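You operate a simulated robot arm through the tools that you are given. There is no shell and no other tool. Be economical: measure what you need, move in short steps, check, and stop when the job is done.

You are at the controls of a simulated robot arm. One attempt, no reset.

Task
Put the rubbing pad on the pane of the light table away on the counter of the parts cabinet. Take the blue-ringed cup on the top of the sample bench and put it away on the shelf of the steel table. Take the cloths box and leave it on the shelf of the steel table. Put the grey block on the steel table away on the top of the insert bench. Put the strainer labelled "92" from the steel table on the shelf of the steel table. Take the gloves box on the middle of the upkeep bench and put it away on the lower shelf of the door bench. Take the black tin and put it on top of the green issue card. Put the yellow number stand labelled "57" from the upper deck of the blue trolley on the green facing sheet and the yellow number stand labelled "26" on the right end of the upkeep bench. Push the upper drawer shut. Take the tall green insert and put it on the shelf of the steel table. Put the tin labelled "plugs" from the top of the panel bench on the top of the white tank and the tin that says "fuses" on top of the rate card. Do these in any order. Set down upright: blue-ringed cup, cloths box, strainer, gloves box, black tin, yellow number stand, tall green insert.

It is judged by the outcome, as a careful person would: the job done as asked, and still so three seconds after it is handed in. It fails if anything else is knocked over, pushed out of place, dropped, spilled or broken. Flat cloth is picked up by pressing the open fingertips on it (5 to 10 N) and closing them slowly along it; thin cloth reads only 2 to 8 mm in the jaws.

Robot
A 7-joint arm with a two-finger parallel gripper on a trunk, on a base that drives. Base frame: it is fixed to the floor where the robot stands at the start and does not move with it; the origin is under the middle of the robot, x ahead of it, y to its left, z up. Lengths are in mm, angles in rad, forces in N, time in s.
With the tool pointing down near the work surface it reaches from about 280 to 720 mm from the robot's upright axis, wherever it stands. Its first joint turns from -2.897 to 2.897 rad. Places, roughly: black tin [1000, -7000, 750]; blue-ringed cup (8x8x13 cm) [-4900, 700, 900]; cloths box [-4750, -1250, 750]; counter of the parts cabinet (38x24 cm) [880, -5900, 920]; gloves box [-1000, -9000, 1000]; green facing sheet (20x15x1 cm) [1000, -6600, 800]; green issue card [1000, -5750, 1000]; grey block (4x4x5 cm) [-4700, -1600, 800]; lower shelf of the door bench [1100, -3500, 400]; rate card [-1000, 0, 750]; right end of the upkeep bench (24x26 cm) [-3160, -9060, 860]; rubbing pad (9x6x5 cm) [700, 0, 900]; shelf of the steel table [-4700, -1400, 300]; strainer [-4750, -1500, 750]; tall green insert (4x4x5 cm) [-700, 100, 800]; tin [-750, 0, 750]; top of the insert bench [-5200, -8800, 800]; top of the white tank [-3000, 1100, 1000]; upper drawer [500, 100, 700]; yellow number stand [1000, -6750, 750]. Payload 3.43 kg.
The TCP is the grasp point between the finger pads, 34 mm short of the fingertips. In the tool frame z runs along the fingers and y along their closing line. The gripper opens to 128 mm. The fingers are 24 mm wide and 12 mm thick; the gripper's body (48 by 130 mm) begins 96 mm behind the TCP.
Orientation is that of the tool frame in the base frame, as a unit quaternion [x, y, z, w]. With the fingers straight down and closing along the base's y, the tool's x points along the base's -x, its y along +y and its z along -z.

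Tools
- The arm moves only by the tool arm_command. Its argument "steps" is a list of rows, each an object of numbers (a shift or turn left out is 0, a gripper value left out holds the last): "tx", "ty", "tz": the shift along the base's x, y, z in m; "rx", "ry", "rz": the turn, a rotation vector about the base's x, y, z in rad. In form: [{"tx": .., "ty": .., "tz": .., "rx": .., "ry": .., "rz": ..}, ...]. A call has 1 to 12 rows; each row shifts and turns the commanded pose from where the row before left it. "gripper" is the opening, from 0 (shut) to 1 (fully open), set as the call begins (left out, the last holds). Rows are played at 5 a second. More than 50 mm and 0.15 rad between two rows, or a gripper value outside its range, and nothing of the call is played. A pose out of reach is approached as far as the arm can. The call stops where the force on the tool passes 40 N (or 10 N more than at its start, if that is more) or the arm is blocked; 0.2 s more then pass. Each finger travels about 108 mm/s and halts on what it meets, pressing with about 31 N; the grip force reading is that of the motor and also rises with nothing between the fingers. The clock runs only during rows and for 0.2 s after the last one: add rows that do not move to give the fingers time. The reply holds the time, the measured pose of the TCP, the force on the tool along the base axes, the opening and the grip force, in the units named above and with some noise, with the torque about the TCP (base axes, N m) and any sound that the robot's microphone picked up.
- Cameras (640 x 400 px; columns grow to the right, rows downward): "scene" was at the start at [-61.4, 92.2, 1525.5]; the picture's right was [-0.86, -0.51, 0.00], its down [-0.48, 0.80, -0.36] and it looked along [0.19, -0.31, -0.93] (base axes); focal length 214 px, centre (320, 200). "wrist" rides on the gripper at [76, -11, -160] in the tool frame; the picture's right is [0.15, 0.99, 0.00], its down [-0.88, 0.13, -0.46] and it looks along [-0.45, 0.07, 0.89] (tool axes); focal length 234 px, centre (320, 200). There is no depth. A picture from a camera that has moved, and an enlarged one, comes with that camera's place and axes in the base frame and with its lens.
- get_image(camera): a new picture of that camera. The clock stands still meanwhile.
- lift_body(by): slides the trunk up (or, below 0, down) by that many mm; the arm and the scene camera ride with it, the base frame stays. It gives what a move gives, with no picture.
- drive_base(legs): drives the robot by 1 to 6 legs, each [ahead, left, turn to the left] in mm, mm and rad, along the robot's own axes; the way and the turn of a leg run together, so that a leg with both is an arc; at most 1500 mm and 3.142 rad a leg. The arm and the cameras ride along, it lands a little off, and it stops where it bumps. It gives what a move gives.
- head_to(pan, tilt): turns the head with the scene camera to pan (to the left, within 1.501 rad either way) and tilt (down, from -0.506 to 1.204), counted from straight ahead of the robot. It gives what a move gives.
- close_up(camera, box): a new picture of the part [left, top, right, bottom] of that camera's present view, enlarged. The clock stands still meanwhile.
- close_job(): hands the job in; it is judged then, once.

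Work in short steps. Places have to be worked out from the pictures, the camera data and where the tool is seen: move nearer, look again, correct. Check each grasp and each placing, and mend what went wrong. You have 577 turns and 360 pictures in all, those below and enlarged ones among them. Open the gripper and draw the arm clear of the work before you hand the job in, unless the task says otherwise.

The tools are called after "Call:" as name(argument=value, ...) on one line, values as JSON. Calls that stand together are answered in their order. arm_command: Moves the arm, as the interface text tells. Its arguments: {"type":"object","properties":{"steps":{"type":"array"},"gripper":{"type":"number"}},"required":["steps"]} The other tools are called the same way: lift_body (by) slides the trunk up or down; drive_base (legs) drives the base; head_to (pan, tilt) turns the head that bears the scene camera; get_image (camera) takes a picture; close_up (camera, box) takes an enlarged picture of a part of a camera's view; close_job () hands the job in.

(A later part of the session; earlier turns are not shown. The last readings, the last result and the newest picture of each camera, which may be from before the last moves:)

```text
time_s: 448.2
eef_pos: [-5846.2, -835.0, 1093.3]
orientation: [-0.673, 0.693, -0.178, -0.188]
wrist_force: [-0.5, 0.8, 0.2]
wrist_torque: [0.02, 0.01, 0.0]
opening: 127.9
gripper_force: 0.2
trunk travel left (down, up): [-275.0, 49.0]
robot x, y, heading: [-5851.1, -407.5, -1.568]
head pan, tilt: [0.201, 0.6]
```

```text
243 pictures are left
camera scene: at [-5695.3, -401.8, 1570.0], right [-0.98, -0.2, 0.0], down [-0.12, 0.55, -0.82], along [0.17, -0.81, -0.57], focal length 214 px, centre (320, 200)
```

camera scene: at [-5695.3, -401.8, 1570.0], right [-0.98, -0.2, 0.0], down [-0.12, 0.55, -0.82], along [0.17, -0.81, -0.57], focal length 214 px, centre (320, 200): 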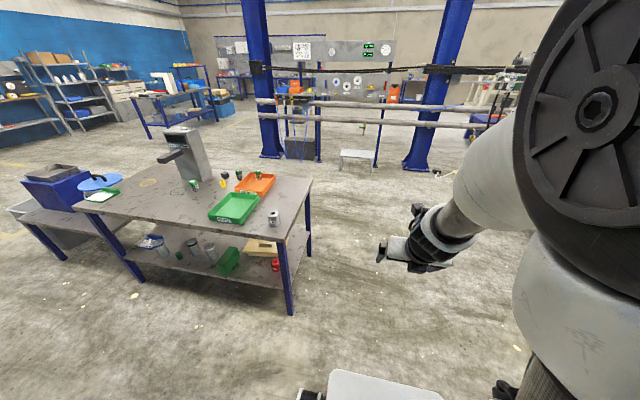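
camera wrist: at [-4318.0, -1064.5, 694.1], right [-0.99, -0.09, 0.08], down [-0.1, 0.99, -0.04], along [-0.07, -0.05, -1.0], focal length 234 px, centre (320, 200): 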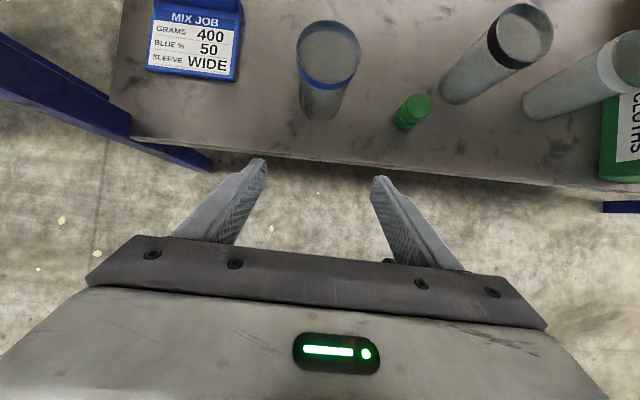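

Behind the table is clear. I drive past its right end and round to the back, then turn to face it.

Call:
drive_base(legs=[[1500, 0, 0], [430, 0, 0], [0, 1050, 0], [0, 0, 3.14]])

Call:
head_to(pan=0.0, tilt=0.7)

Call:
get_image(camera="scene")

Call:
get_image(camera="wrist")

```text
time_s: 475.4
eef_pos: [-4816.4, -1930.7, 1093.4]
orientation: [0.699, 0.666, 0.19, -0.176]
wrist_force: [-1.2, 0.3, 0.1]
wrist_torque: [0.02, -0.01, 0.0]
opening: 127.8
gripper_force: 0.2
trunk travel left (down, up): [-275.0, 49.0]
robot x, y, heading: [-4815.5, -2360.5, 1.557]
head pan, tilt: [0.201, 0.6]
```

```text
time_s: 476.1
eef_pos: [-4815.6, -1931.2, 1093.0]
orientation: [0.699, 0.667, 0.189, -0.177]
wrist_force: [-0.4, -0.1, 0.5]
wrist_torque: [0.0, 0.02, 0.03]
opening: 128.0
gripper_force: 0.0
trunk travel left (down, up): [-275.0, 49.0]
robot x, y, heading: [-4817.0, -2360.7, 1.557]
head pan, tilt: [0.0, 0.7]
```

```text
242 pictures are left
camera scene: at [-4957.1, -2363.5, 1561.5], right [1.0, -0.01, 0.0], down [-0.01, -0.64, -0.77], along [0.01, 0.77, -0.64], focal length 214 px, centre (320, 200)
```

scene: 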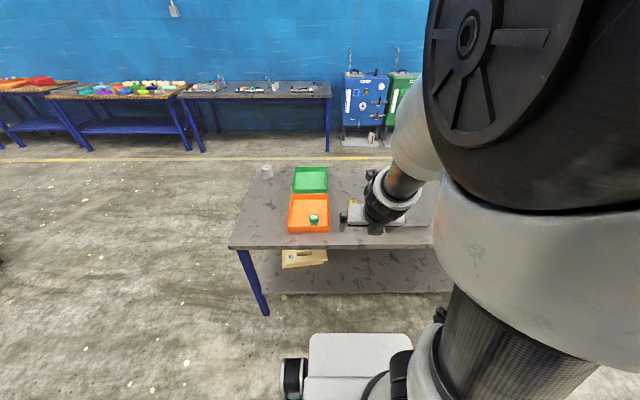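

```text
241 pictures are left
camera wrist: at [-4828.3, -1944.5, 1268.9], right [0.99, 0.08, 0.08], down [0.08, -1.0, -0.04], along [0.08, 0.05, -1.0], focal length 234 px, centre (320, 200)
```

wrist: 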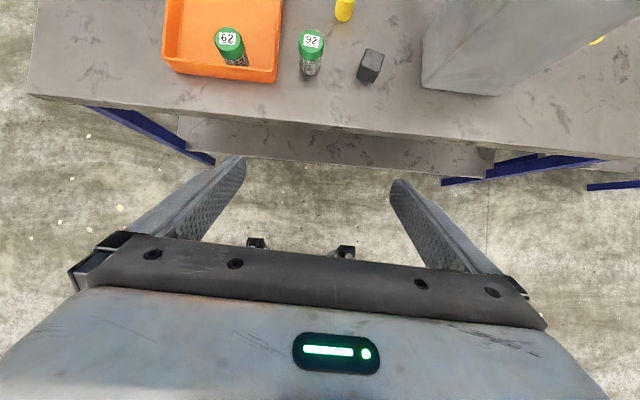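

Strainer 92 ≈(-4833,-1643), lid top ≈867; the orange tray edge is 35 mm to its left, so I open only to ~78 mm. Drive 130 mm closer and go to the pre-grasp.

Call:
drive_base(legs=[[130, 0, 0.012]])

Call:
arm_command(steps=[{"tx": -0.004, "ty": 0.035}, {"tx": -0.004, "ty": 0.035}, {"tx": -0.004, "ty": 0.028}, {"tz": -0.045}, {"tz": -0.045}, {"tz": -0.045}, {}], gripper=0.6)

Call:
get_image(camera="wrist")

```text
time_s: 477.4
eef_pos: [-4819.1, -1801.3, 1092.9]
orientation: [0.696, 0.67, 0.189, -0.177]
wrist_force: [0.0, -0.2, 0.4]
wrist_torque: [0.01, 0.02, 0.01]
opening: 128.0
gripper_force: 0.2
trunk travel left (down, up): [-275.0, 49.0]
robot x, y, heading: [-4815.3, -2233.3, 1.562]
head pan, tilt: [0.0, 0.7]
```

```text
time_s: 479.0
eef_pos: [-4831.8, -1704.5, 956.2]
orientation: [0.695, 0.671, 0.19, -0.177]
wrist_force: [-0.5, -0.9, -0.9]
wrist_torque: [0.03, -0.01, 0.01]
opening: 76.5
gripper_force: 0.0
trunk travel left (down, up): [-275.0, 49.0]
robot x, y, heading: [-4817.3, -2234.6, 1.568]
head pan, tilt: [0.0, 0.7]
```

```text
240 pictures are left
camera wrist: at [-4844.0, -1718.3, 1132.8], right [0.99, 0.09, 0.08], down [0.09, -0.99, -0.04], along [0.08, 0.05, -1.0], focal length 234 px, centre (320, 200)
```

wrist: 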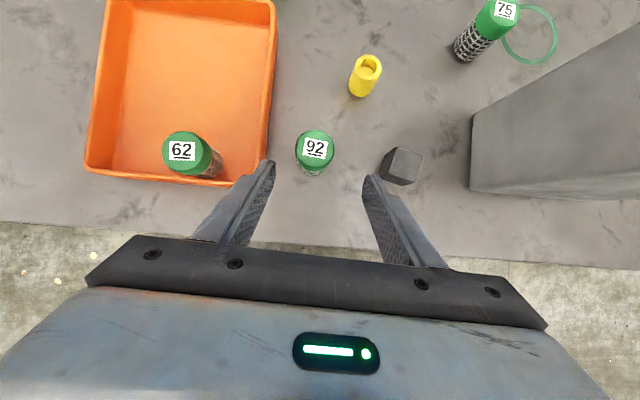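

Aligned with tray clearance. Move in along the axis.

Call:
arm_command(steps=[{"tx": 0.003, "ty": 0.012, "tz": -0.025}, {"ty": 0.015, "tz": -0.032}, {"ty": 0.015, "tz": -0.03}, {"ty": 0.014, "tz": -0.028}, {}])

Call:
get_image(camera="wrist")

```text
time_s: 480.2
eef_pos: [-4828.5, -1647.6, 842.3]
orientation: [0.695, 0.671, 0.188, -0.177]
wrist_force: [0.7, 0.6, 0.1]
wrist_torque: [0.03, 0.0, 0.01]
opening: 76.8
gripper_force: 0.0
trunk travel left (down, up): [-275.0, 49.0]
robot x, y, heading: [-4817.8, -2234.2, 1.568]
head pan, tilt: [0.0, 0.7]
```

```text
239 pictures are left
camera wrist: at [-4840.4, -1661.6, 1018.6], right [0.99, 0.09, 0.08], down [0.09, -0.99, -0.04], along [0.07, 0.05, -1.0], focal length 234 px, centre (320, 200)
```

wrist: 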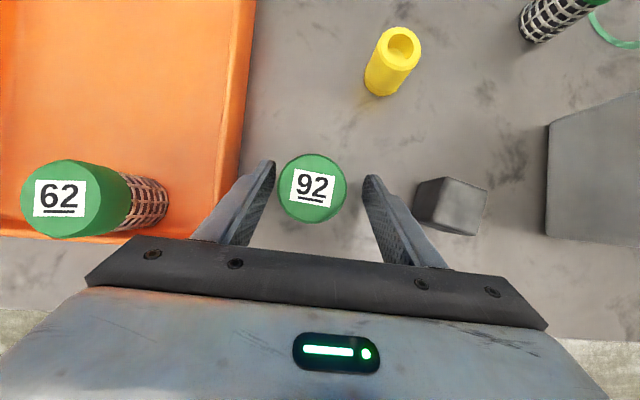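

Good. Close and lift.

Call:
arm_command(steps=[{}, {}, {}, {}], gripper=0)

Call:
arm_command(steps=[{"tz": 0.02}, {"tz": 0.04}, {"tz": 0.04}, {"ty": -0.045, "tz": 0.01}, {"ty": -0.045}, {"ty": -0.045}, {"ty": -0.03}])

Call:
get_image(camera="wrist")

```text
time_s: 481.2
eef_pos: [-4828.8, -1648.0, 843.3]
orientation: [0.696, 0.67, 0.189, -0.177]
wrist_force: [0.5, 0.0, 0.2]
wrist_torque: [0.02, -0.04, 0.0]
opening: 44.7
gripper_force: 31.7
trunk travel left (down, up): [-275.0, 49.0]
robot x, y, heading: [-4816.7, -2234.4, 1.57]
head pan, tilt: [0.0, 0.7]
```

```text
time_s: 482.8
eef_pos: [-4829.1, -1814.2, 952.9]
orientation: [0.695, 0.67, 0.188, -0.177]
wrist_force: [0.4, -0.2, -1.1]
wrist_torque: [0.02, -0.03, 0.02]
opening: 44.9
gripper_force: 31.0
trunk travel left (down, up): [-275.0, 49.0]
robot x, y, heading: [-4816.7, -2230.1, 1.572]
head pan, tilt: [0.0, 0.7]
```

```text
238 pictures are left
camera wrist: at [-4841.2, -1828.0, 1128.9], right [0.99, 0.09, 0.08], down [0.09, -0.99, -0.05], along [0.07, 0.05, -1.0], focal length 234 px, centre (320, 200)
```

wrist: 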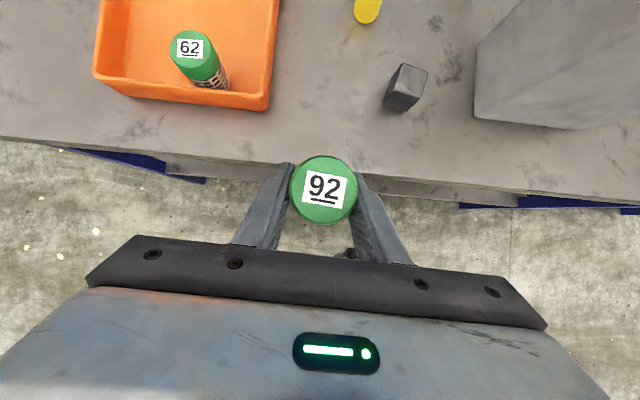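

Held. Back off 50 mm, lower in front of the shelf's rear side and look.

Call:
drive_base(legs=[[-50, 0, 0]])

Call:
lift_body(by=-275)

Call:
arm_command(steps=[{"tz": -0.045}, {"tz": -0.045}, {"tz": -0.045}, {"tz": -0.045}, {"tz": -0.02}, {}])

Call:
get_image(camera="wrist")

Call:
get_image(camera="scene")

```text
time_s: 483.8
eef_pos: [-4829.6, -1863.6, 952.6]
orientation: [0.695, 0.671, 0.189, -0.177]
wrist_force: [-0.2, -0.2, 0.1]
wrist_torque: [-0.01, -0.01, 0.02]
opening: 44.6
gripper_force: 30.8
trunk travel left (down, up): [-275.0, 49.0]
robot x, y, heading: [-4818.7, -2282.0, 1.567]
head pan, tilt: [0.0, 0.7]
```

```text
time_s: 486.5
eef_pos: [-4828.6, -1863.0, 678.1]
orientation: [0.696, 0.67, 0.188, -0.178]
wrist_force: [0.0, 0.2, -1.0]
wrist_torque: [-0.01, 0.02, -0.01]
opening: 44.8
gripper_force: 30.8
trunk travel left (down, up): [0.0, 324.0]
robot x, y, heading: [-4818.0, -2279.0, 1.567]
head pan, tilt: [0.0, 0.7]
```

```text
time_s: 487.9
eef_pos: [-4829.3, -1862.4, 477.9]
orientation: [0.695, 0.67, 0.189, -0.178]
wrist_force: [0.3, 0.7, -1.1]
wrist_torque: [0.0, 0.0, 0.0]
opening: 44.9
gripper_force: 31.4
trunk travel left (down, up): [0.0, 324.0]
robot x, y, heading: [-4814.4, -2284.2, 1.566]
head pan, tilt: [0.0, 0.7]
```

```text
237 pictures are left
camera wrist: at [-4841.4, -1877.1, 653.2], right [0.99, 0.09, 0.08], down [0.09, -0.99, -0.04], along [0.07, 0.05, -1.0], focal length 234 px, centre (320, 200)
```

wrist: 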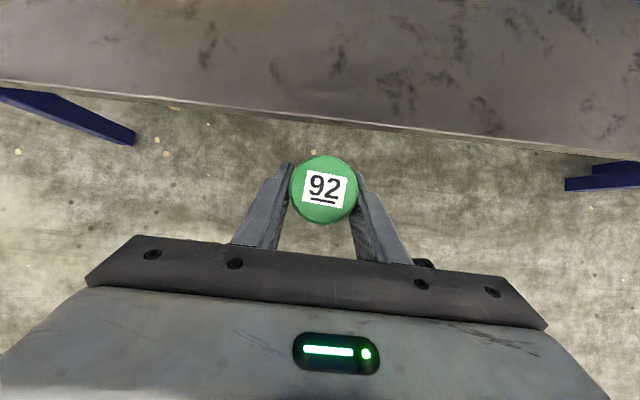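

```text
236 pictures are left
camera scene: at [-4956.0, -2286.2, 1286.4], right [1.0, 0.0, 0.0], down [0.0, -0.64, -0.76], along [0.0, 0.76, -0.64], focal length 214 px, centre (320, 200)
```

scene: 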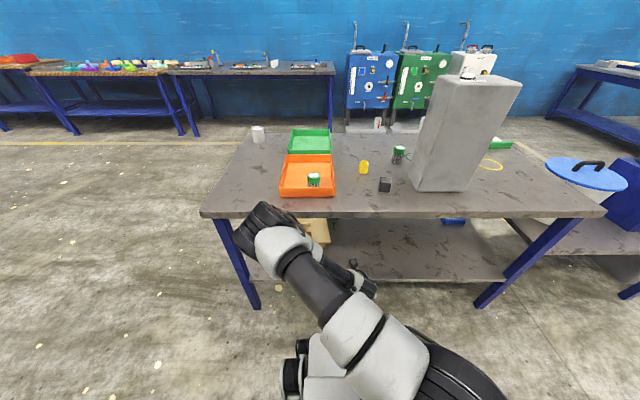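

Shelf rear strip is empty here (edge y≈-1750). Reach in to y≈-1685 and lower.

Call:
drive_base(legs=[[60, 0, 0]])

Call:
arm_command(steps=[{"ty": 0.04}, {"ty": 0.04}, {"ty": 0.035}, {"tz": -0.04}, {"tz": -0.04}, {"tz": -0.015}, {"tz": -0.006}, {"tz": -0.004}, {}])

Call:
arm_command(steps=[{"tz": -0.003}, {"tz": -0.003}, {"tz": -0.003}, {"tz": -0.003}, {}])

Call:
get_image(camera="wrist")

```text
time_s: 488.9
eef_pos: [-4828.8, -1804.8, 478.5]
orientation: [0.695, 0.671, 0.188, -0.177]
wrist_force: [0.0, -1.1, -1.2]
wrist_torque: [0.01, -0.01, 0.0]
opening: 45.0
gripper_force: 30.9
trunk travel left (down, up): [0.0, 324.0]
robot x, y, heading: [-4811.5, -2222.0, 1.573]
head pan, tilt: [0.0, 0.7]
```

```text
time_s: 490.9
eef_pos: [-4830.3, -1688.9, 372.6]
orientation: [0.695, 0.671, 0.187, -0.178]
wrist_force: [-0.3, 0.4, -0.7]
wrist_torque: [0.03, 0.01, 0.01]
opening: 44.9
gripper_force: 31.3
trunk travel left (down, up): [0.0, 324.0]
robot x, y, heading: [-4816.1, -2222.5, 1.569]
head pan, tilt: [0.0, 0.7]
```

```text
time_s: 492.1
eef_pos: [-4830.2, -1687.2, 363.4]
orientation: [0.695, 0.67, 0.189, -0.18]
wrist_force: [-6.8, 2.9, 27.6]
wrist_torque: [0.17, -0.05, 0.04]
opening: 44.4
gripper_force: 30.9
trunk travel left (down, up): [0.0, 324.0]
robot x, y, heading: [-4814.3, -2221.2, 1.568]
head pan, tilt: [0.0, 0.7]
```

```text
235 pictures are left
camera wrist: at [-4841.9, -1702.1, 538.9], right [0.99, 0.09, 0.08], down [0.09, -0.99, -0.05], along [0.07, 0.06, -1.0], focal length 234 px, centre (320, 200)
```

wrist: 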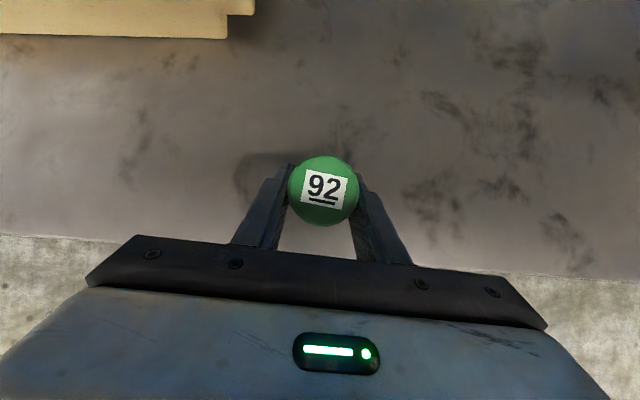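

On the shelf. Release and withdraw.

Call:
arm_command(steps=[{"tz": 0.003}, {}, {}], gripper=0.6)

Call:
arm_command(steps=[{"ty": -0.01, "tz": 0.018}, {"ty": -0.018, "tz": 0.032}, {"ty": -0.02, "tz": 0.035}, {"ty": -0.035, "tz": 0.02}, {"ty": -0.045}, {"ty": -0.03}])

Call:
get_image(camera="wrist")

```text
time_s: 492.9
eef_pos: [-4828.2, -1690.6, 362.9]
orientation: [0.695, 0.671, 0.188, -0.178]
wrist_force: [0.4, -0.5, 0.1]
wrist_torque: [0.01, -0.01, 0.01]
opening: 77.0
gripper_force: 0.0
trunk travel left (down, up): [0.0, 324.0]
robot x, y, heading: [-4813.5, -2220.6, 1.566]
head pan, tilt: [0.0, 0.7]
```

```text
time_s: 494.3
eef_pos: [-4827.2, -1848.3, 468.9]
orientation: [0.696, 0.67, 0.188, -0.177]
wrist_force: [-1.1, 0.7, 0.0]
wrist_torque: [-0.02, 0.01, 0.01]
opening: 76.7
gripper_force: 0.0
trunk travel left (down, up): [0.0, 324.0]
robot x, y, heading: [-4819.7, -2219.0, 1.567]
head pan, tilt: [0.0, 0.7]
```

```text
234 pictures are left
camera wrist: at [-4840.7, -1862.2, 644.6], right [0.99, 0.09, 0.08], down [0.09, -0.99, -0.04], along [0.07, 0.05, -1.0], focal length 234 px, centre (320, 200)
```

wrist: 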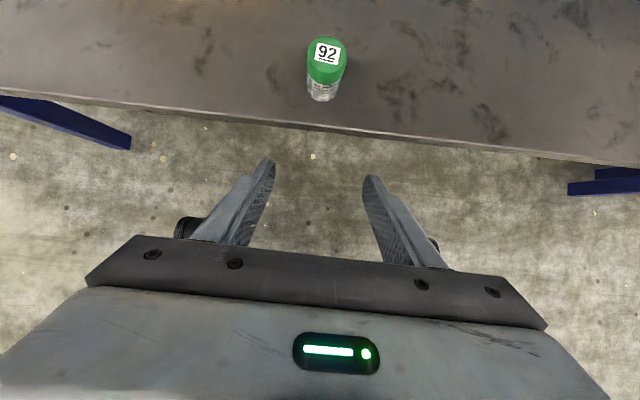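

Strainer done. Now the grey block at ≈(-4718,-1646): raise, shift right 110 mm, and approach with the same pitch.

Call:
lift_body(by=275)

Call:
arm_command(steps=[{"tz": 0.045}, {"tz": 0.045}, {"tz": 0.045}, {"tz": 0.045}, {"tz": 0.03}])

Call:
drive_base(legs=[[0, -108, 0]])

Call:
arm_command(steps=[{"ty": 0.045}, {"ty": 0.045}, {"ty": 0.045}, {}])

Call:
get_image(camera="wrist")

```text
time_s: 497.1
eef_pos: [-4827.9, -1847.9, 744.7]
orientation: [0.695, 0.67, 0.189, -0.177]
wrist_force: [-0.6, 0.4, 0.2]
wrist_torque: [0.02, 0.0, 0.01]
opening: 76.5
gripper_force: 0.2
trunk travel left (down, up): [-275.0, 49.0]
robot x, y, heading: [-4814.5, -2220.0, 1.57]
head pan, tilt: [0.0, 0.7]
```

```text
time_s: 498.3
eef_pos: [-4831.0, -1810.6, 940.1]
orientation: [0.696, 0.67, 0.187, -0.177]
wrist_force: [0.5, 0.6, -0.1]
wrist_torque: [0.03, -0.01, 0.03]
opening: 77.0
gripper_force: 0.1
out of reach, approached as far as the arm can: row 3, 4, 5
trunk travel left (down, up): [-275.0, 49.0]
robot x, y, heading: [-4813.7, -2221.8, 1.569]
head pan, tilt: [0.0, 0.7]
```

```text
time_s: 500.0
eef_pos: [-4723.9, -1811.8, 940.1]
orientation: [0.696, 0.67, 0.188, -0.177]
wrist_force: [-0.6, -0.3, -0.4]
wrist_torque: [-0.06, 0.0, 0.05]
opening: 76.9
gripper_force: 0.0
trunk travel left (down, up): [-275.0, 49.0]
robot x, y, heading: [-4710.3, -2224.2, 1.569]
head pan, tilt: [0.0, 0.7]
```

```text
time_s: 501.0
eef_pos: [-4723.4, -1676.5, 942.2]
orientation: [0.696, 0.67, 0.188, -0.177]
wrist_force: [0.6, 0.2, 0.6]
wrist_torque: [-0.02, 0.02, 0.03]
opening: 76.7
gripper_force: 0.0
trunk travel left (down, up): [-275.0, 49.0]
robot x, y, heading: [-4708.4, -2220.8, 1.57]
head pan, tilt: [0.0, 0.7]
```

```text
233 pictures are left
camera wrist: at [-4735.6, -1689.6, 1117.7], right [0.99, 0.09, 0.08], down [0.09, -0.99, -0.04], along [0.08, 0.05, -1.0], focal length 234 px, centre (320, 200)
```

wrist: 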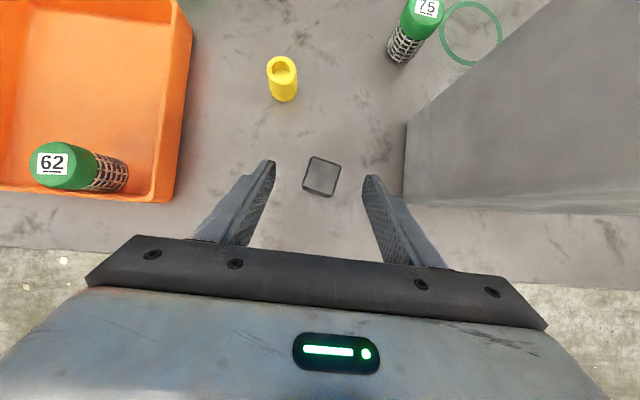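

Block at (-4714,-1650). Descend and grip.

Call:
arm_command(steps=[{"tx": 0.009, "ty": 0.005, "tz": -0.025}, {"ty": 0.007, "tz": -0.03}, {"ty": 0.007, "tz": -0.025}, {"ty": 0.008, "tz": -0.024}, {}])

Call:
arm_command(steps=[{}, {}, {}, {}, {"tz": 0.02}, {"tz": 0.04}, {"tz": 0.04}, {"tz": 0.04}, {}], gripper=0)

Call:
get_image(camera="wrist")

```text
time_s: 502.2
eef_pos: [-4714.4, -1648.5, 835.6]
orientation: [0.695, 0.671, 0.188, -0.177]
wrist_force: [-0.8, -0.2, -0.7]
wrist_torque: [0.0, 0.0, -0.02]
opening: 77.1
gripper_force: 0.1
trunk travel left (down, up): [-275.0, 49.0]
robot x, y, heading: [-4710.1, -2219.0, 1.564]
head pan, tilt: [0.0, 0.7]
```

```text
time_s: 504.2
eef_pos: [-4712.7, -1650.2, 976.3]
orientation: [0.696, 0.67, 0.189, -0.176]
wrist_force: [0.1, -0.7, -3.1]
wrist_torque: [0.0, -0.03, 0.01]
opening: 39.4
gripper_force: 31.0
trunk travel left (down, up): [-275.0, 49.0]
robot x, y, heading: [-4709.6, -2222.0, 1.566]
head pan, tilt: [0.0, 0.7]
```

```text
232 pictures are left
camera wrist: at [-4726.4, -1664.0, 1152.3], right [0.99, 0.09, 0.08], down [0.09, -0.99, -0.04], along [0.08, 0.05, -1.0], focal length 234 px, centre (320, 200)
```

wrist: 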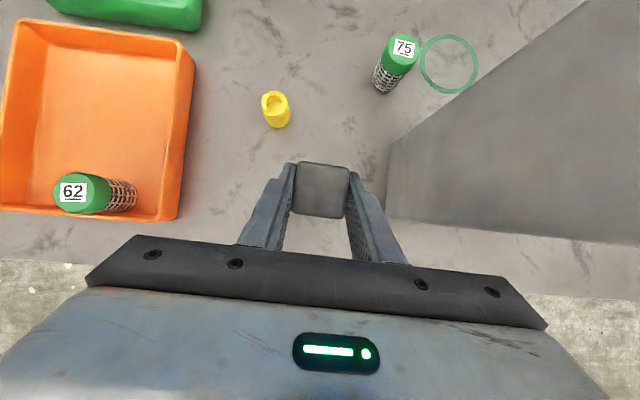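

Held. I retract, back away, turn around to face -y and survey the route to the insert bench.

Call:
arm_command(steps=[{"ty": -0.045}, {"ty": -0.045}, {"ty": -0.04, "tz": 0.02}, {"tz": 0.04}])

Call:
drive_base(legs=[[-250, 0, 0], [0, 0, 3.14]])

Call:
head_to(pan=0.35, tilt=0.25)

Call:
get_image(camera="scene")

Call:
head_to(pan=1.2, tilt=0.25)

Call:
get_image(camera="scene")

```text
time_s: 505.2
eef_pos: [-4713.3, -1780.6, 1037.6]
orientation: [0.695, 0.671, 0.189, -0.176]
wrist_force: [-0.1, 1.1, -3.0]
wrist_torque: [-0.02, 0.0, -0.01]
opening: 39.5
gripper_force: 31.0
trunk travel left (down, up): [-275.0, 49.0]
robot x, y, heading: [-4709.0, -2220.5, 1.57]
head pan, tilt: [0.0, 0.7]
```

```text
time_s: 514.7
eef_pos: [-4687.2, -2919.8, 1036.2]
orientation: [-0.683, 0.684, -0.18, -0.185]
wrist_force: [-0.4, 0.2, -1.9]
wrist_torque: [-0.02, -0.04, 0.02]
opening: 39.6
gripper_force: 30.7
trunk travel left (down, up): [-275.0, 49.0]
robot x, y, heading: [-4709.7, -2474.5, -1.535]
head pan, tilt: [0.0, 0.7]
```

```text
time_s: 515.6
eef_pos: [-4687.3, -2918.3, 1036.6]
orientation: [-0.683, 0.684, -0.18, -0.185]
wrist_force: [-0.4, 1.1, -3.8]
wrist_torque: [0.02, -0.02, -0.04]
opening: 39.6
gripper_force: 31.0
trunk travel left (down, up): [-275.0, 49.0]
robot x, y, heading: [-4707.6, -2475.0, -1.536]
head pan, tilt: [0.351, 0.25]
```

```text
231 pictures are left
camera scene: at [-4536.8, -2467.3, 1602.2], right [-0.93, -0.37, 0.0], down [-0.09, 0.23, -0.97], along [0.36, -0.9, -0.25], focal length 214 px, centre (320, 200)
```

scene: 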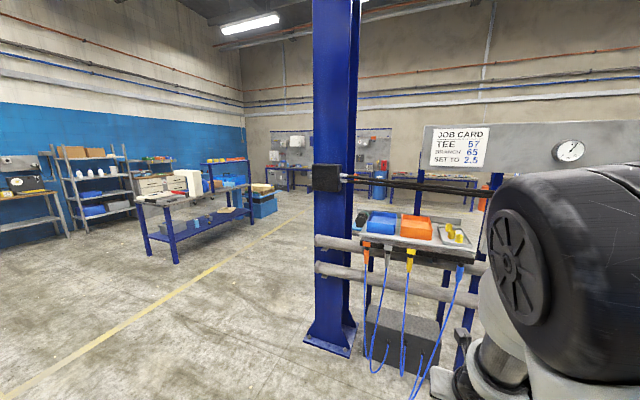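

```text
time_s: 516.7
eef_pos: [-4687.1, -2919.1, 1036.0]
orientation: [-0.683, 0.684, -0.18, -0.184]
wrist_force: [-0.6, -0.5, -2.4]
wrist_torque: [0.03, 0.0, -0.02]
opening: 39.6
gripper_force: 30.7
trunk travel left (down, up): [-275.0, 49.0]
robot x, y, heading: [-4711.7, -2479.2, -1.54]
head pan, tilt: [1.201, 0.25]
```

```text
230 pictures are left
camera scene: at [-4483.5, -2411.6, 1602.3], right [-0.33, -0.94, 0.0], down [-0.23, 0.08, -0.97], along [0.91, -0.32, -0.25], focal length 214 px, centre (320, 200)
```

scene: 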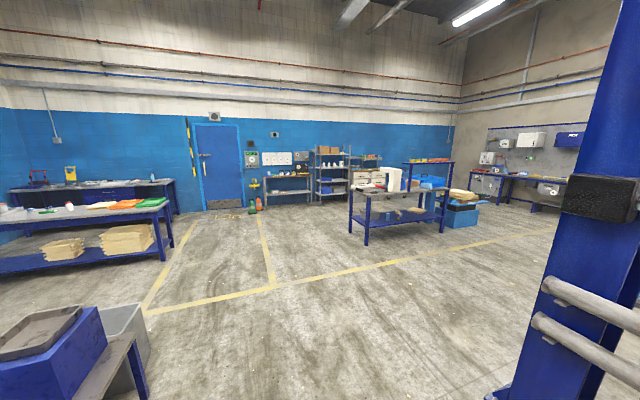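

The column stands at ≈(-4080,-3870); the aisle to its left (x≈-3000) is clear down to the back wall, and the insert bench is against it. I drive left and then down the aisle.

Call:
drive_base(legs=[[0, 0, -0.033], [0, 1500, 0], [0, 250, 0], [1500, 0, 0], [1500, 0, 0]])

Call:
head_to(pan=-0.3, tilt=0.3)

Call:
get_image(camera="scene")

Call:
head_to(pan=0.6, tilt=0.3)

Call:
get_image(camera="scene")

```text
time_s: 548.5
eef_pos: [-2924.5, -5914.1, 1035.0]
orientation: [-0.671, 0.695, -0.177, -0.187]
wrist_force: [0.2, -0.3, -3.2]
wrist_torque: [0.0, 0.01, 0.01]
opening: 39.9
gripper_force: 31.5
trunk travel left (down, up): [-275.0, 49.0]
robot x, y, heading: [-2932.6, -5473.6, -1.571]
head pan, tilt: [1.201, 0.25]
```

```text
time_s: 550.1
eef_pos: [-2923.8, -5913.1, 1034.8]
orientation: [-0.671, 0.695, -0.176, -0.188]
wrist_force: [0.5, -0.4, -3.2]
wrist_torque: [0.01, 0.0, -0.01]
opening: 39.6
gripper_force: 30.7
trunk travel left (down, up): [-275.0, 49.0]
robot x, y, heading: [-2931.0, -5471.8, -1.575]
head pan, tilt: [-0.3, 0.3]
```

```text
229 pictures are left
camera scene: at [-2818.0, -5469.1, 1597.6], right [-0.95, 0.3, 0.0], down [0.09, 0.28, -0.96], along [-0.28, -0.91, -0.3], focal length 214 px, centre (320, 200)
```

scene: 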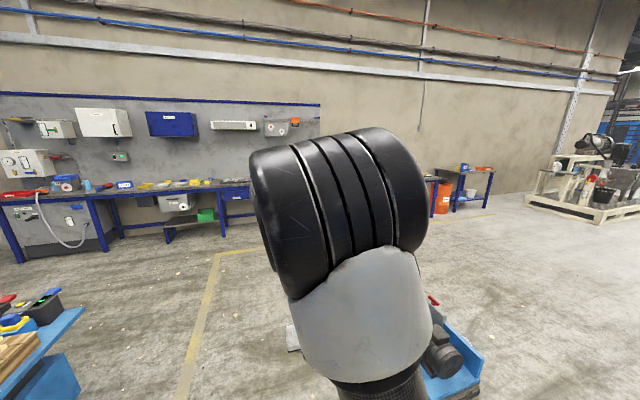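

```text
time_s: 551.3
eef_pos: [-2924.2, -5913.7, 1036.8]
orientation: [-0.671, 0.695, -0.176, -0.188]
wrist_force: [-0.5, 0.9, -2.6]
wrist_torque: [0.04, 0.0, -0.01]
opening: 39.6
gripper_force: 30.5
trunk travel left (down, up): [-275.0, 49.0]
robot x, y, heading: [-2929.9, -5470.5, -1.571]
head pan, tilt: [0.6, 0.3]
```

```text
228 pictures are left
camera scene: at [-2737.8, -5457.2, 1597.6], right [-0.83, -0.56, 0.0], down [-0.17, 0.24, -0.96], along [0.54, -0.79, -0.3], focal length 214 px, centre (320, 200)
```

scene: 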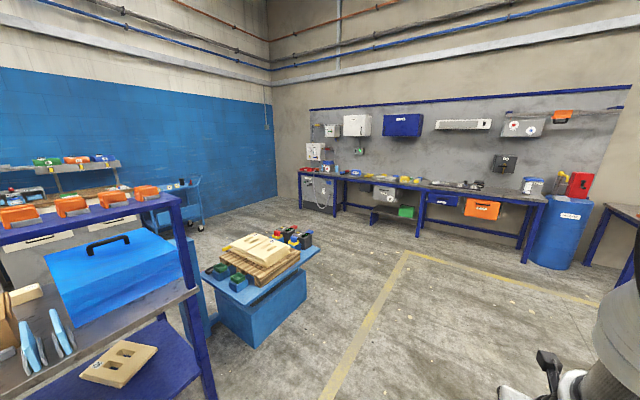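

Route is clear on this side. I continue down to y≈-7700, then right toward the insert bench.

Call:
drive_base(legs=[[1500, 0, 0], [650, 0, 0], [0, -1200, 0]])

Call:
head_to(pan=0.6, tilt=0.5)

Call:
get_image(camera="scene")

Call:
head_to(pan=-0.9, tilt=0.4)

Call:
get_image(camera="scene")

```text
time_s: 573.5
eef_pos: [-4107.7, -8095.6, 1036.2]
orientation: [-0.676, 0.69, -0.178, -0.187]
wrist_force: [-0.3, -0.3, -2.5]
wrist_torque: [0.02, -0.03, -0.01]
opening: 39.8
gripper_force: 31.0
trunk travel left (down, up): [-275.0, 49.0]
robot x, y, heading: [-4122.2, -7651.1, -1.553]
head pan, tilt: [0.6, 0.3]
```

```text
time_s: 574.2
eef_pos: [-4107.6, -8095.9, 1037.5]
orientation: [-0.676, 0.69, -0.178, -0.187]
wrist_force: [0.5, -0.8, -2.4]
wrist_torque: [0.0, 0.0, 0.0]
opening: 39.9
gripper_force: 30.8
trunk travel left (down, up): [-275.0, 49.0]
robot x, y, heading: [-4122.6, -7652.1, -1.558]
head pan, tilt: [0.6, 0.499]
```

```text
227 pictures are left
camera scene: at [-3928.9, -7635.0, 1579.2], right [-0.82, -0.58, 0.0], down [-0.28, 0.39, -0.88], along [0.51, -0.72, -0.48], focal length 214 px, centre (320, 200)
```

scene: 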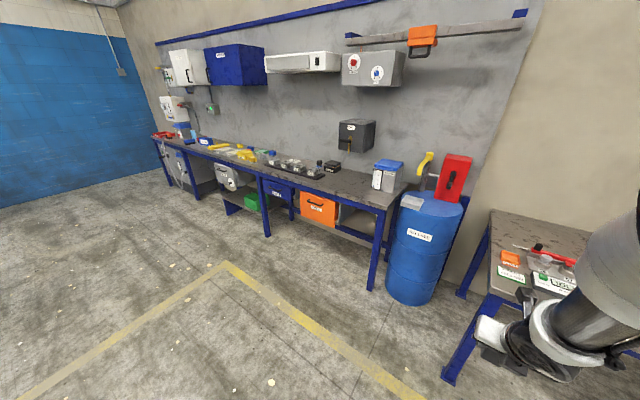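

```text
time_s: 575.8
eef_pos: [-4106.4, -8096.7, 1037.3]
orientation: [-0.676, 0.69, -0.178, -0.186]
wrist_force: [1.0, -0.6, -2.4]
wrist_torque: [0.01, 0.01, 0.02]
opening: 39.6
gripper_force: 31.1
trunk travel left (down, up): [-275.0, 49.0]
robot x, y, heading: [-4119.7, -7654.1, -1.558]
head pan, tilt: [-0.901, 0.4]
```

```text
226 pictures are left
camera scene: at [-4053.0, -7619.1, 1588.3], right [-0.63, 0.78, 0.0], down [0.3, 0.25, -0.92], along [-0.71, -0.58, -0.39], focal length 214 px, centre (320, 200)
```

scene: 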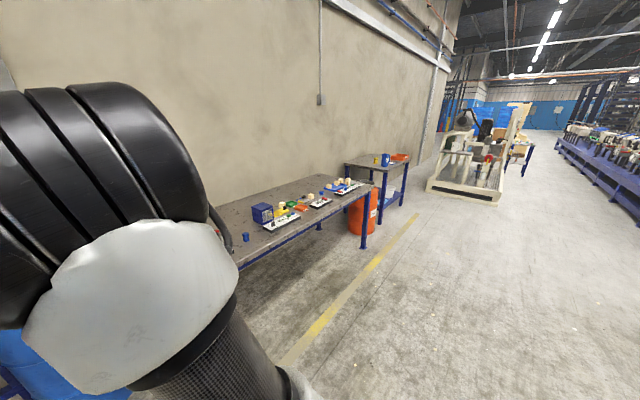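

The insert bench front edge is at y≈-8540. I drive 820 mm to the right to face its free middle section.

Call:
drive_base(legs=[[0, -820, -0.015]])

Call:
head_to(pan=0.0, tilt=0.6)

Call:
get_image(camera="scene")

Call:
get_image(camera="wrist")

```text
time_s: 584.1
eef_pos: [-4939.0, -8100.9, 1034.6]
orientation: [-0.671, 0.695, -0.177, -0.188]
wrist_force: [-0.6, -0.2, -2.4]
wrist_torque: [0.02, 0.03, 0.02]
opening: 39.9
gripper_force: 30.9
trunk travel left (down, up): [-275.0, 49.0]
robot x, y, heading: [-4949.2, -7653.4, -1.576]
head pan, tilt: [-0.901, 0.4]
```

```text
time_s: 585.3
eef_pos: [-4940.2, -8100.4, 1036.0]
orientation: [-0.671, 0.695, -0.178, -0.188]
wrist_force: [0.3, -0.1, -3.1]
wrist_torque: [0.03, 0.0, 0.04]
opening: 39.9
gripper_force: 30.7
trunk travel left (down, up): [-275.0, 49.0]
robot x, y, heading: [-4947.5, -7655.3, -1.572]
head pan, tilt: [0.0, 0.6]
```

```text
225 pictures are left
camera scene: at [-4806.2, -7655.9, 1570.1], right [-1.0, 0.0, 0.0], down [0.0, 0.56, -0.83], along [0.0, -0.83, -0.56], focal length 214 px, centre (320, 200)
```

scene: 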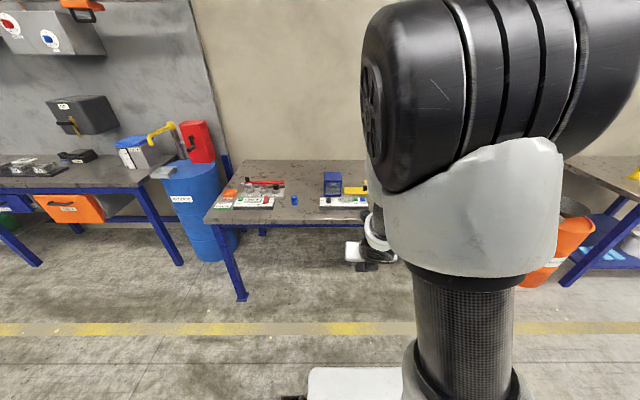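

```text
224 pictures are left
camera wrist: at [-4926.3, -8087.4, 1212.2], right [-0.99, -0.09, 0.08], down [-0.09, 0.99, -0.04], along [-0.08, -0.05, -1.0], focal length 234 px, centre (320, 200)
```

wrist: 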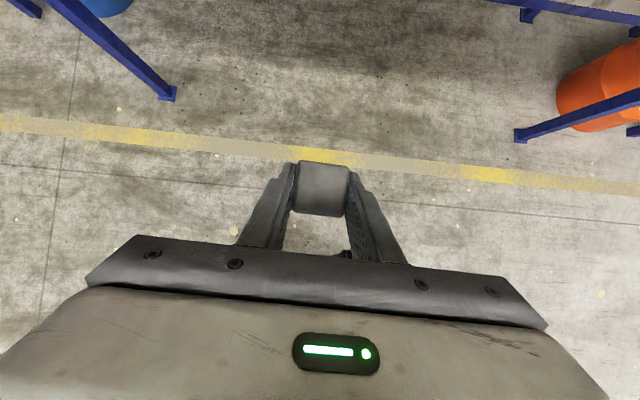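

Free front strip near x≈-4730. I approach: left 200 mm, ahead 360 mm, and look with the wrist camera.

Call:
drive_base(legs=[[0, 200, 0], [360, 0, 0]])

Call:
get_image(camera="wrist")

Call:
get_image(camera="scene")

```text
time_s: 589.7
eef_pos: [-4741.4, -8459.1, 1035.7]
orientation: [-0.671, 0.695, -0.176, -0.188]
wrist_force: [-0.5, -0.3, -2.5]
wrist_torque: [-0.03, 0.0, 0.0]
opening: 39.8
gripper_force: 31.2
trunk travel left (down, up): [-275.0, 49.0]
robot x, y, heading: [-4749.0, -8015.4, -1.573]
head pan, tilt: [0.0, 0.6]
```

```text
223 pictures are left
camera wrist: at [-4728.8, -8445.5, 1212.1], right [-0.99, -0.09, 0.08], down [-0.09, 0.99, -0.04], along [-0.08, -0.05, -1.0], focal length 234 px, centre (320, 200)
```

wrist: 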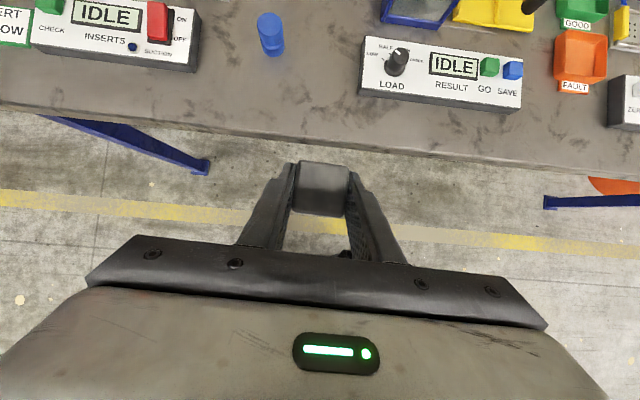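

```text
222 pictures are left
camera scene: at [-4609.3, -8013.8, 1570.1], right [-1.0, 0.0, 0.0], down [0.0, 0.57, -0.82], along [0.0, -0.82, -0.57], focal length 214 px, centre (320, 200)
```

scene: 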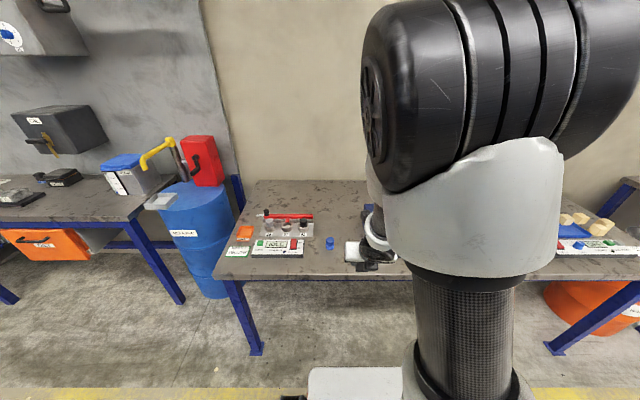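

Spot (-4735,-8645) is free. I drive 60 mm closer, reach and lower gently.

Call:
drive_base(legs=[[60, 0, 0]])

Call:
arm_command(steps=[{"ty": -0.042}, {"ty": -0.042}, {"ty": -0.04}, {"tz": -0.045}, {"tz": -0.045}, {"tz": -0.045}, {}])

Call:
get_image(camera="wrist")

```text
time_s: 590.7
eef_pos: [-4741.8, -8519.4, 1036.5]
orientation: [-0.671, 0.696, -0.176, -0.186]
wrist_force: [0.3, 0.3, -2.3]
wrist_torque: [0.04, -0.01, 0.01]
opening: 39.5
gripper_force: 30.5
trunk travel left (down, up): [-275.0, 49.0]
robot x, y, heading: [-4747.8, -8075.4, -1.569]
head pan, tilt: [0.0, 0.6]
```

```text
time_s: 592.3
eef_pos: [-4741.2, -8640.9, 901.8]
orientation: [-0.672, 0.695, -0.176, -0.187]
wrist_force: [0.0, 0.2, -2.2]
wrist_torque: [0.0, -0.02, 0.0]
opening: 40.1
gripper_force: 31.1
trunk travel left (down, up): [-275.0, 49.0]
robot x, y, heading: [-4750.3, -8075.4, -1.573]
head pan, tilt: [0.0, 0.6]
```

```text
221 pictures are left
camera wrist: at [-4728.4, -8628.3, 1077.3], right [-0.99, -0.09, 0.08], down [-0.1, 0.99, -0.04], along [-0.08, -0.05, -1.0], focal length 234 px, centre (320, 200)
```

wrist: 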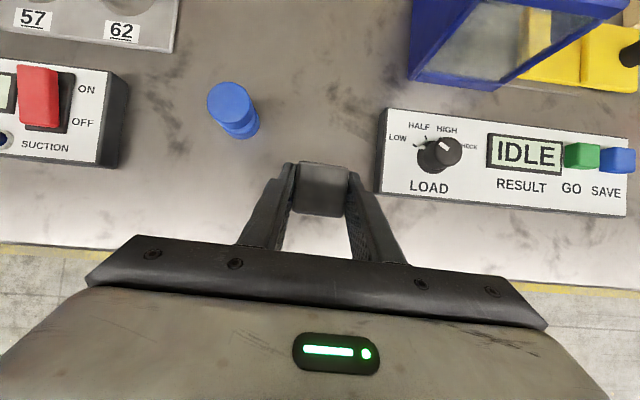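

Call:
arm_command(steps=[{"tz": -0.035}, {"tz": -0.015}, {"tz": -0.006}, {"tz": -0.005}, {"tz": -0.004}, {"tz": -0.004}, {"tz": -0.004}, {}])

```text
time_s: 593.1
eef_pos: [-4741.9, -8646.1, 855.5]
orientation: [-0.669, 0.695, -0.182, -0.191]
wrist_force: [-0.2, 1.7, 16.2]
wrist_torque: [0.34, -0.04, 0.04]
opening: 39.8
gripper_force: 31.2
trunk travel left (down, up): [-275.0, 49.0]
robot x, y, heading: [-4751.3, -8073.2, -1.571]
head pan, tilt: [0.0, 0.6]
stopped in row 3: the force on the tool passed its limit at 50 N (the readings are from after the stop); the commanded pose is now the measured one
```

Contact (bench z≈818). Release and withdraw.

Call:
arm_command(steps=[{"tz": 0.003}, {}, {}], gripper=0.5)

Call:
arm_command(steps=[{"ty": 0.01, "tz": 0.02}, {"ty": 0.018, "tz": 0.035}, {"ty": 0.02, "tz": 0.04}, {"ty": 0.035, "tz": 0.02}, {"ty": 0.045}, {"ty": 0.03}])

Call:
get_image(camera="wrist")

```text
time_s: 593.9
eef_pos: [-4742.1, -8644.3, 855.9]
orientation: [-0.67, 0.695, -0.181, -0.19]
wrist_force: [-2.9, 2.3, 3.4]
wrist_torque: [-0.03, -0.05, 0.01]
opening: 62.2
gripper_force: 0.0
trunk travel left (down, up): [-275.0, 49.0]
robot x, y, heading: [-4748.9, -8074.0, -1.572]
head pan, tilt: [0.0, 0.6]
```

```text
time_s: 595.3
eef_pos: [-4742.6, -8492.0, 968.4]
orientation: [-0.67, 0.695, -0.18, -0.19]
wrist_force: [0.9, -0.5, 0.0]
wrist_torque: [0.0, 0.01, 0.01]
opening: 63.7
gripper_force: 0.0
out of reach, approached as far as the arm can: row 6
trunk travel left (down, up): [-275.0, 49.0]
robot x, y, heading: [-4749.4, -8078.5, -1.572]
head pan, tilt: [0.0, 0.6]
```

```text
220 pictures are left
camera wrist: at [-4729.3, -8477.6, 1145.8], right [-0.99, -0.09, 0.08], down [-0.09, 0.99, -0.05], along [-0.07, -0.06, -1.0], focal length 234 px, centre (320, 200)
```

wrist: 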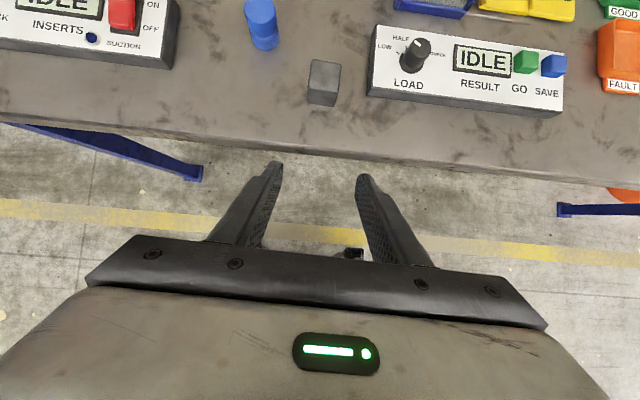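

Block is on the insert bench. Next the gloves box: I raise the arm, back off and strafe left along the upkeep bench.

Call:
arm_command(steps=[{"tz": 0.045}, {"tz": 0.03}], gripper=1)

Call:
drive_base(legs=[[-350, 0, 0], [0, 1500, 0], [0, 1500, 0]])

Call:
head_to(pan=0.3, tilt=0.5)

Call:
get_image(camera="scene")

```text
time_s: 595.9
eef_pos: [-4742.2, -8492.2, 1045.7]
orientation: [-0.669, 0.695, -0.182, -0.19]
wrist_force: [0.1, -0.3, -0.4]
wrist_torque: [-0.03, 0.01, 0.02]
opening: 127.8
gripper_force: 0.0
trunk travel left (down, up): [-275.0, 49.0]
robot x, y, heading: [-4747.8, -8076.0, -1.568]
head pan, tilt: [0.0, 0.6]
```

```text
time_s: 626.4
eef_pos: [-1732.7, -8111.0, 1045.9]
orientation: [-0.678, 0.687, -0.183, -0.188]
wrist_force: [-0.4, 1.3, -0.9]
wrist_torque: [-0.01, 0.03, 0.05]
opening: 128.1
gripper_force: 0.1
trunk travel left (down, up): [-275.0, 49.0]
robot x, y, heading: [-1750.4, -7691.7, -1.549]
head pan, tilt: [0.0, 0.6]
```

```text
time_s: 627.2
eef_pos: [-1731.9, -8112.0, 1046.9]
orientation: [-0.678, 0.686, -0.184, -0.188]
wrist_force: [-0.8, 0.3, 0.3]
wrist_torque: [0.03, 0.02, 0.0]
opening: 127.9
gripper_force: 0.0
trunk travel left (down, up): [-275.0, 49.0]
robot x, y, heading: [-1751.0, -7695.0, -1.55]
head pan, tilt: [0.3, 0.499]
```

```text
219 pictures are left
camera scene: at [-1582.4, -7686.7, 1579.1], right [-0.95, -0.32, 0.0], down [-0.15, 0.45, -0.88], along [0.28, -0.83, -0.48], focal length 214 px, centre (320, 200)
```

scene: 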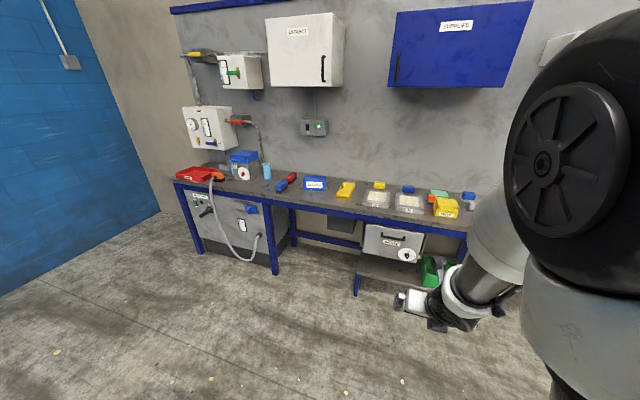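

Call:
close_up(camera="scene", box=[220, 145, 420, 270])

```text
3.20 times, centred on (320, 208) of scene
camera zoom: at [-1582.4, -7686.7, 1579.1], right [-0.95, -0.32, 0.0], down [-0.15, 0.45, -0.88], along [0.28, -0.83, -0.48], focal length 686 px, centre (320, 176)
```

zoom: 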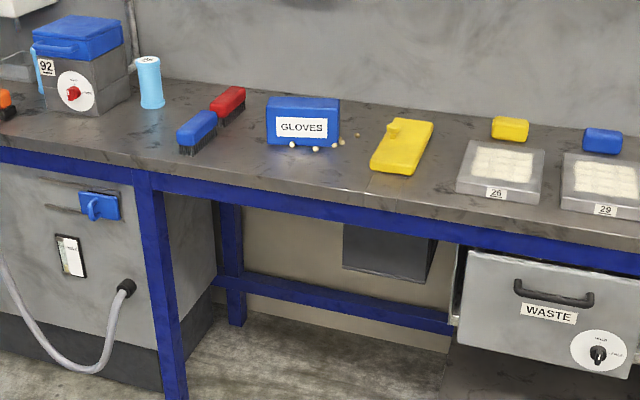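

The gloves box stands ~1.4 m away with some small white bits in front of it. I move closer and view it from above.

Call:
drive_base(legs=[[0, 520, -0.02], [700, 0, 0]])

Call:
get_image(camera="wrist")

Call:
get_image(camera="scene")

```text
time_s: 636.2
eef_pos: [-1213.2, -8803.4, 1045.6]
orientation: [-0.672, 0.692, -0.182, -0.189]
wrist_force: [-0.4, 0.0, 0.0]
wrist_torque: [-0.01, 0.0, 0.01]
opening: 128.1
gripper_force: 0.0
trunk travel left (down, up): [-275.0, 49.0]
robot x, y, heading: [-1222.7, -8388.2, -1.568]
head pan, tilt: [0.3, 0.499]
```

```text
217 pictures are left
camera wrist: at [-1201.3, -8788.1, 1221.3], right [-0.99, -0.09, 0.08], down [-0.1, 0.99, -0.05], along [-0.07, -0.06, -1.0], focal length 234 px, centre (320, 200)
```

wrist: 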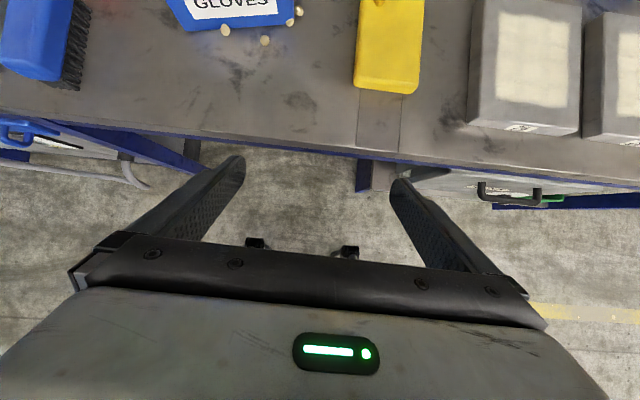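

```text
216 pictures are left
camera scene: at [-1056.4, -8382.2, 1579.2], right [-0.95, -0.3, 0.0], down [-0.14, 0.46, -0.88], along [0.26, -0.84, -0.48], focal length 214 px, centre (320, 200)
```

scene: 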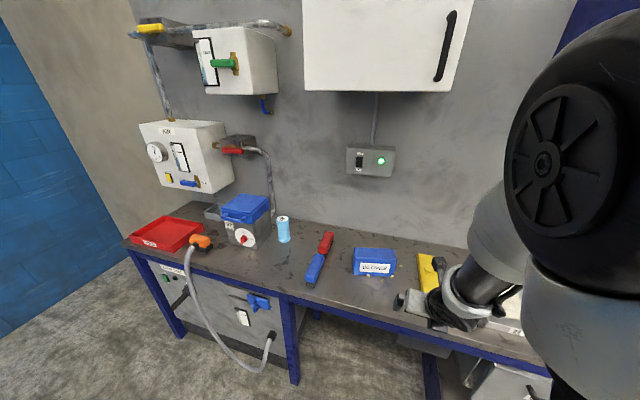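

Box label at ≈(-1080,-9055,917), bench z≈862. I reach the camera over it for a clear top view.

Call:
arm_command(steps=[{"ty": -0.045, "tx": 0.02, "tz": 0.02}, {"ty": -0.045, "tx": 0.02}, {"ty": -0.045, "tx": 0.02}, {"ty": -0.03, "tx": 0.02}, {}])

Call:
get_image(camera="wrist")

```text
refused: row 1 steps farther than a row can; nothing moved
```

```text
215 pictures are left
camera wrist: at [-1201.3, -8788.1, 1221.3], right [-0.99, -0.09, 0.08], down [-0.1, 0.99, -0.05], along [-0.07, -0.06, -1.0], focal length 234 px, centre (320, 200)
```

wrist: 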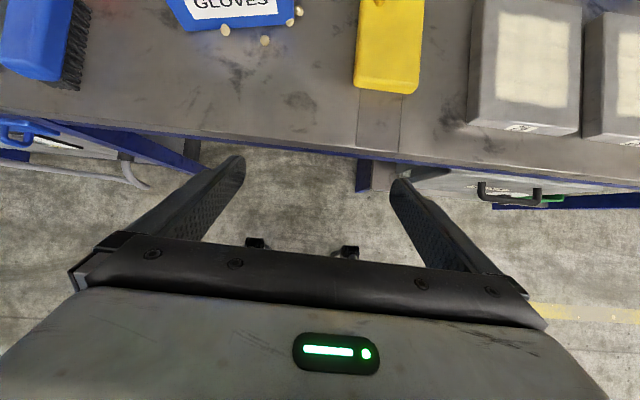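

Row step slightly too long; repeat with shorter rows.

Call:
arm_command(steps=[{"ty": -0.04, "tx": 0.02, "tz": 0.015}, {"ty": -0.042, "tx": 0.02}, {"ty": -0.042, "tx": 0.02}, {"ty": -0.04, "tx": 0.02}, {}])

Call:
get_image(camera="wrist")

```text
time_s: 637.4
eef_pos: [-1135.6, -8967.4, 1060.1]
orientation: [-0.672, 0.692, -0.182, -0.189]
wrist_force: [-0.1, -0.9, -0.6]
wrist_torque: [-0.01, -0.03, -0.01]
opening: 128.0
gripper_force: 0.1
trunk travel left (down, up): [-275.0, 49.0]
robot x, y, heading: [-1220.9, -8385.4, -1.566]
head pan, tilt: [0.3, 0.499]
```

```text
214 pictures are left
camera wrist: at [-1123.0, -8952.8, 1235.7], right [-0.99, -0.09, 0.08], down [-0.1, 0.99, -0.05], along [-0.07, -0.06, -1.0], focal length 234 px, centre (320, 200)
```

wrist: 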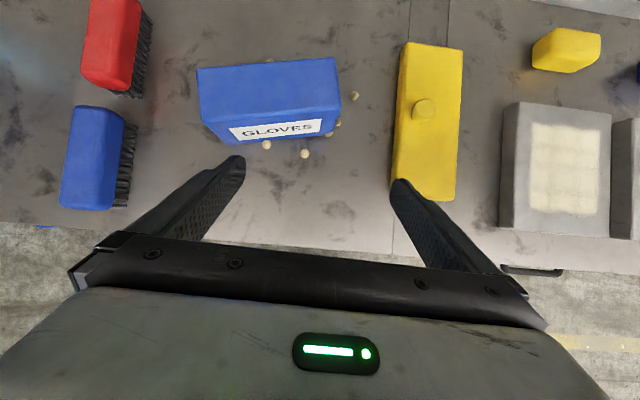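

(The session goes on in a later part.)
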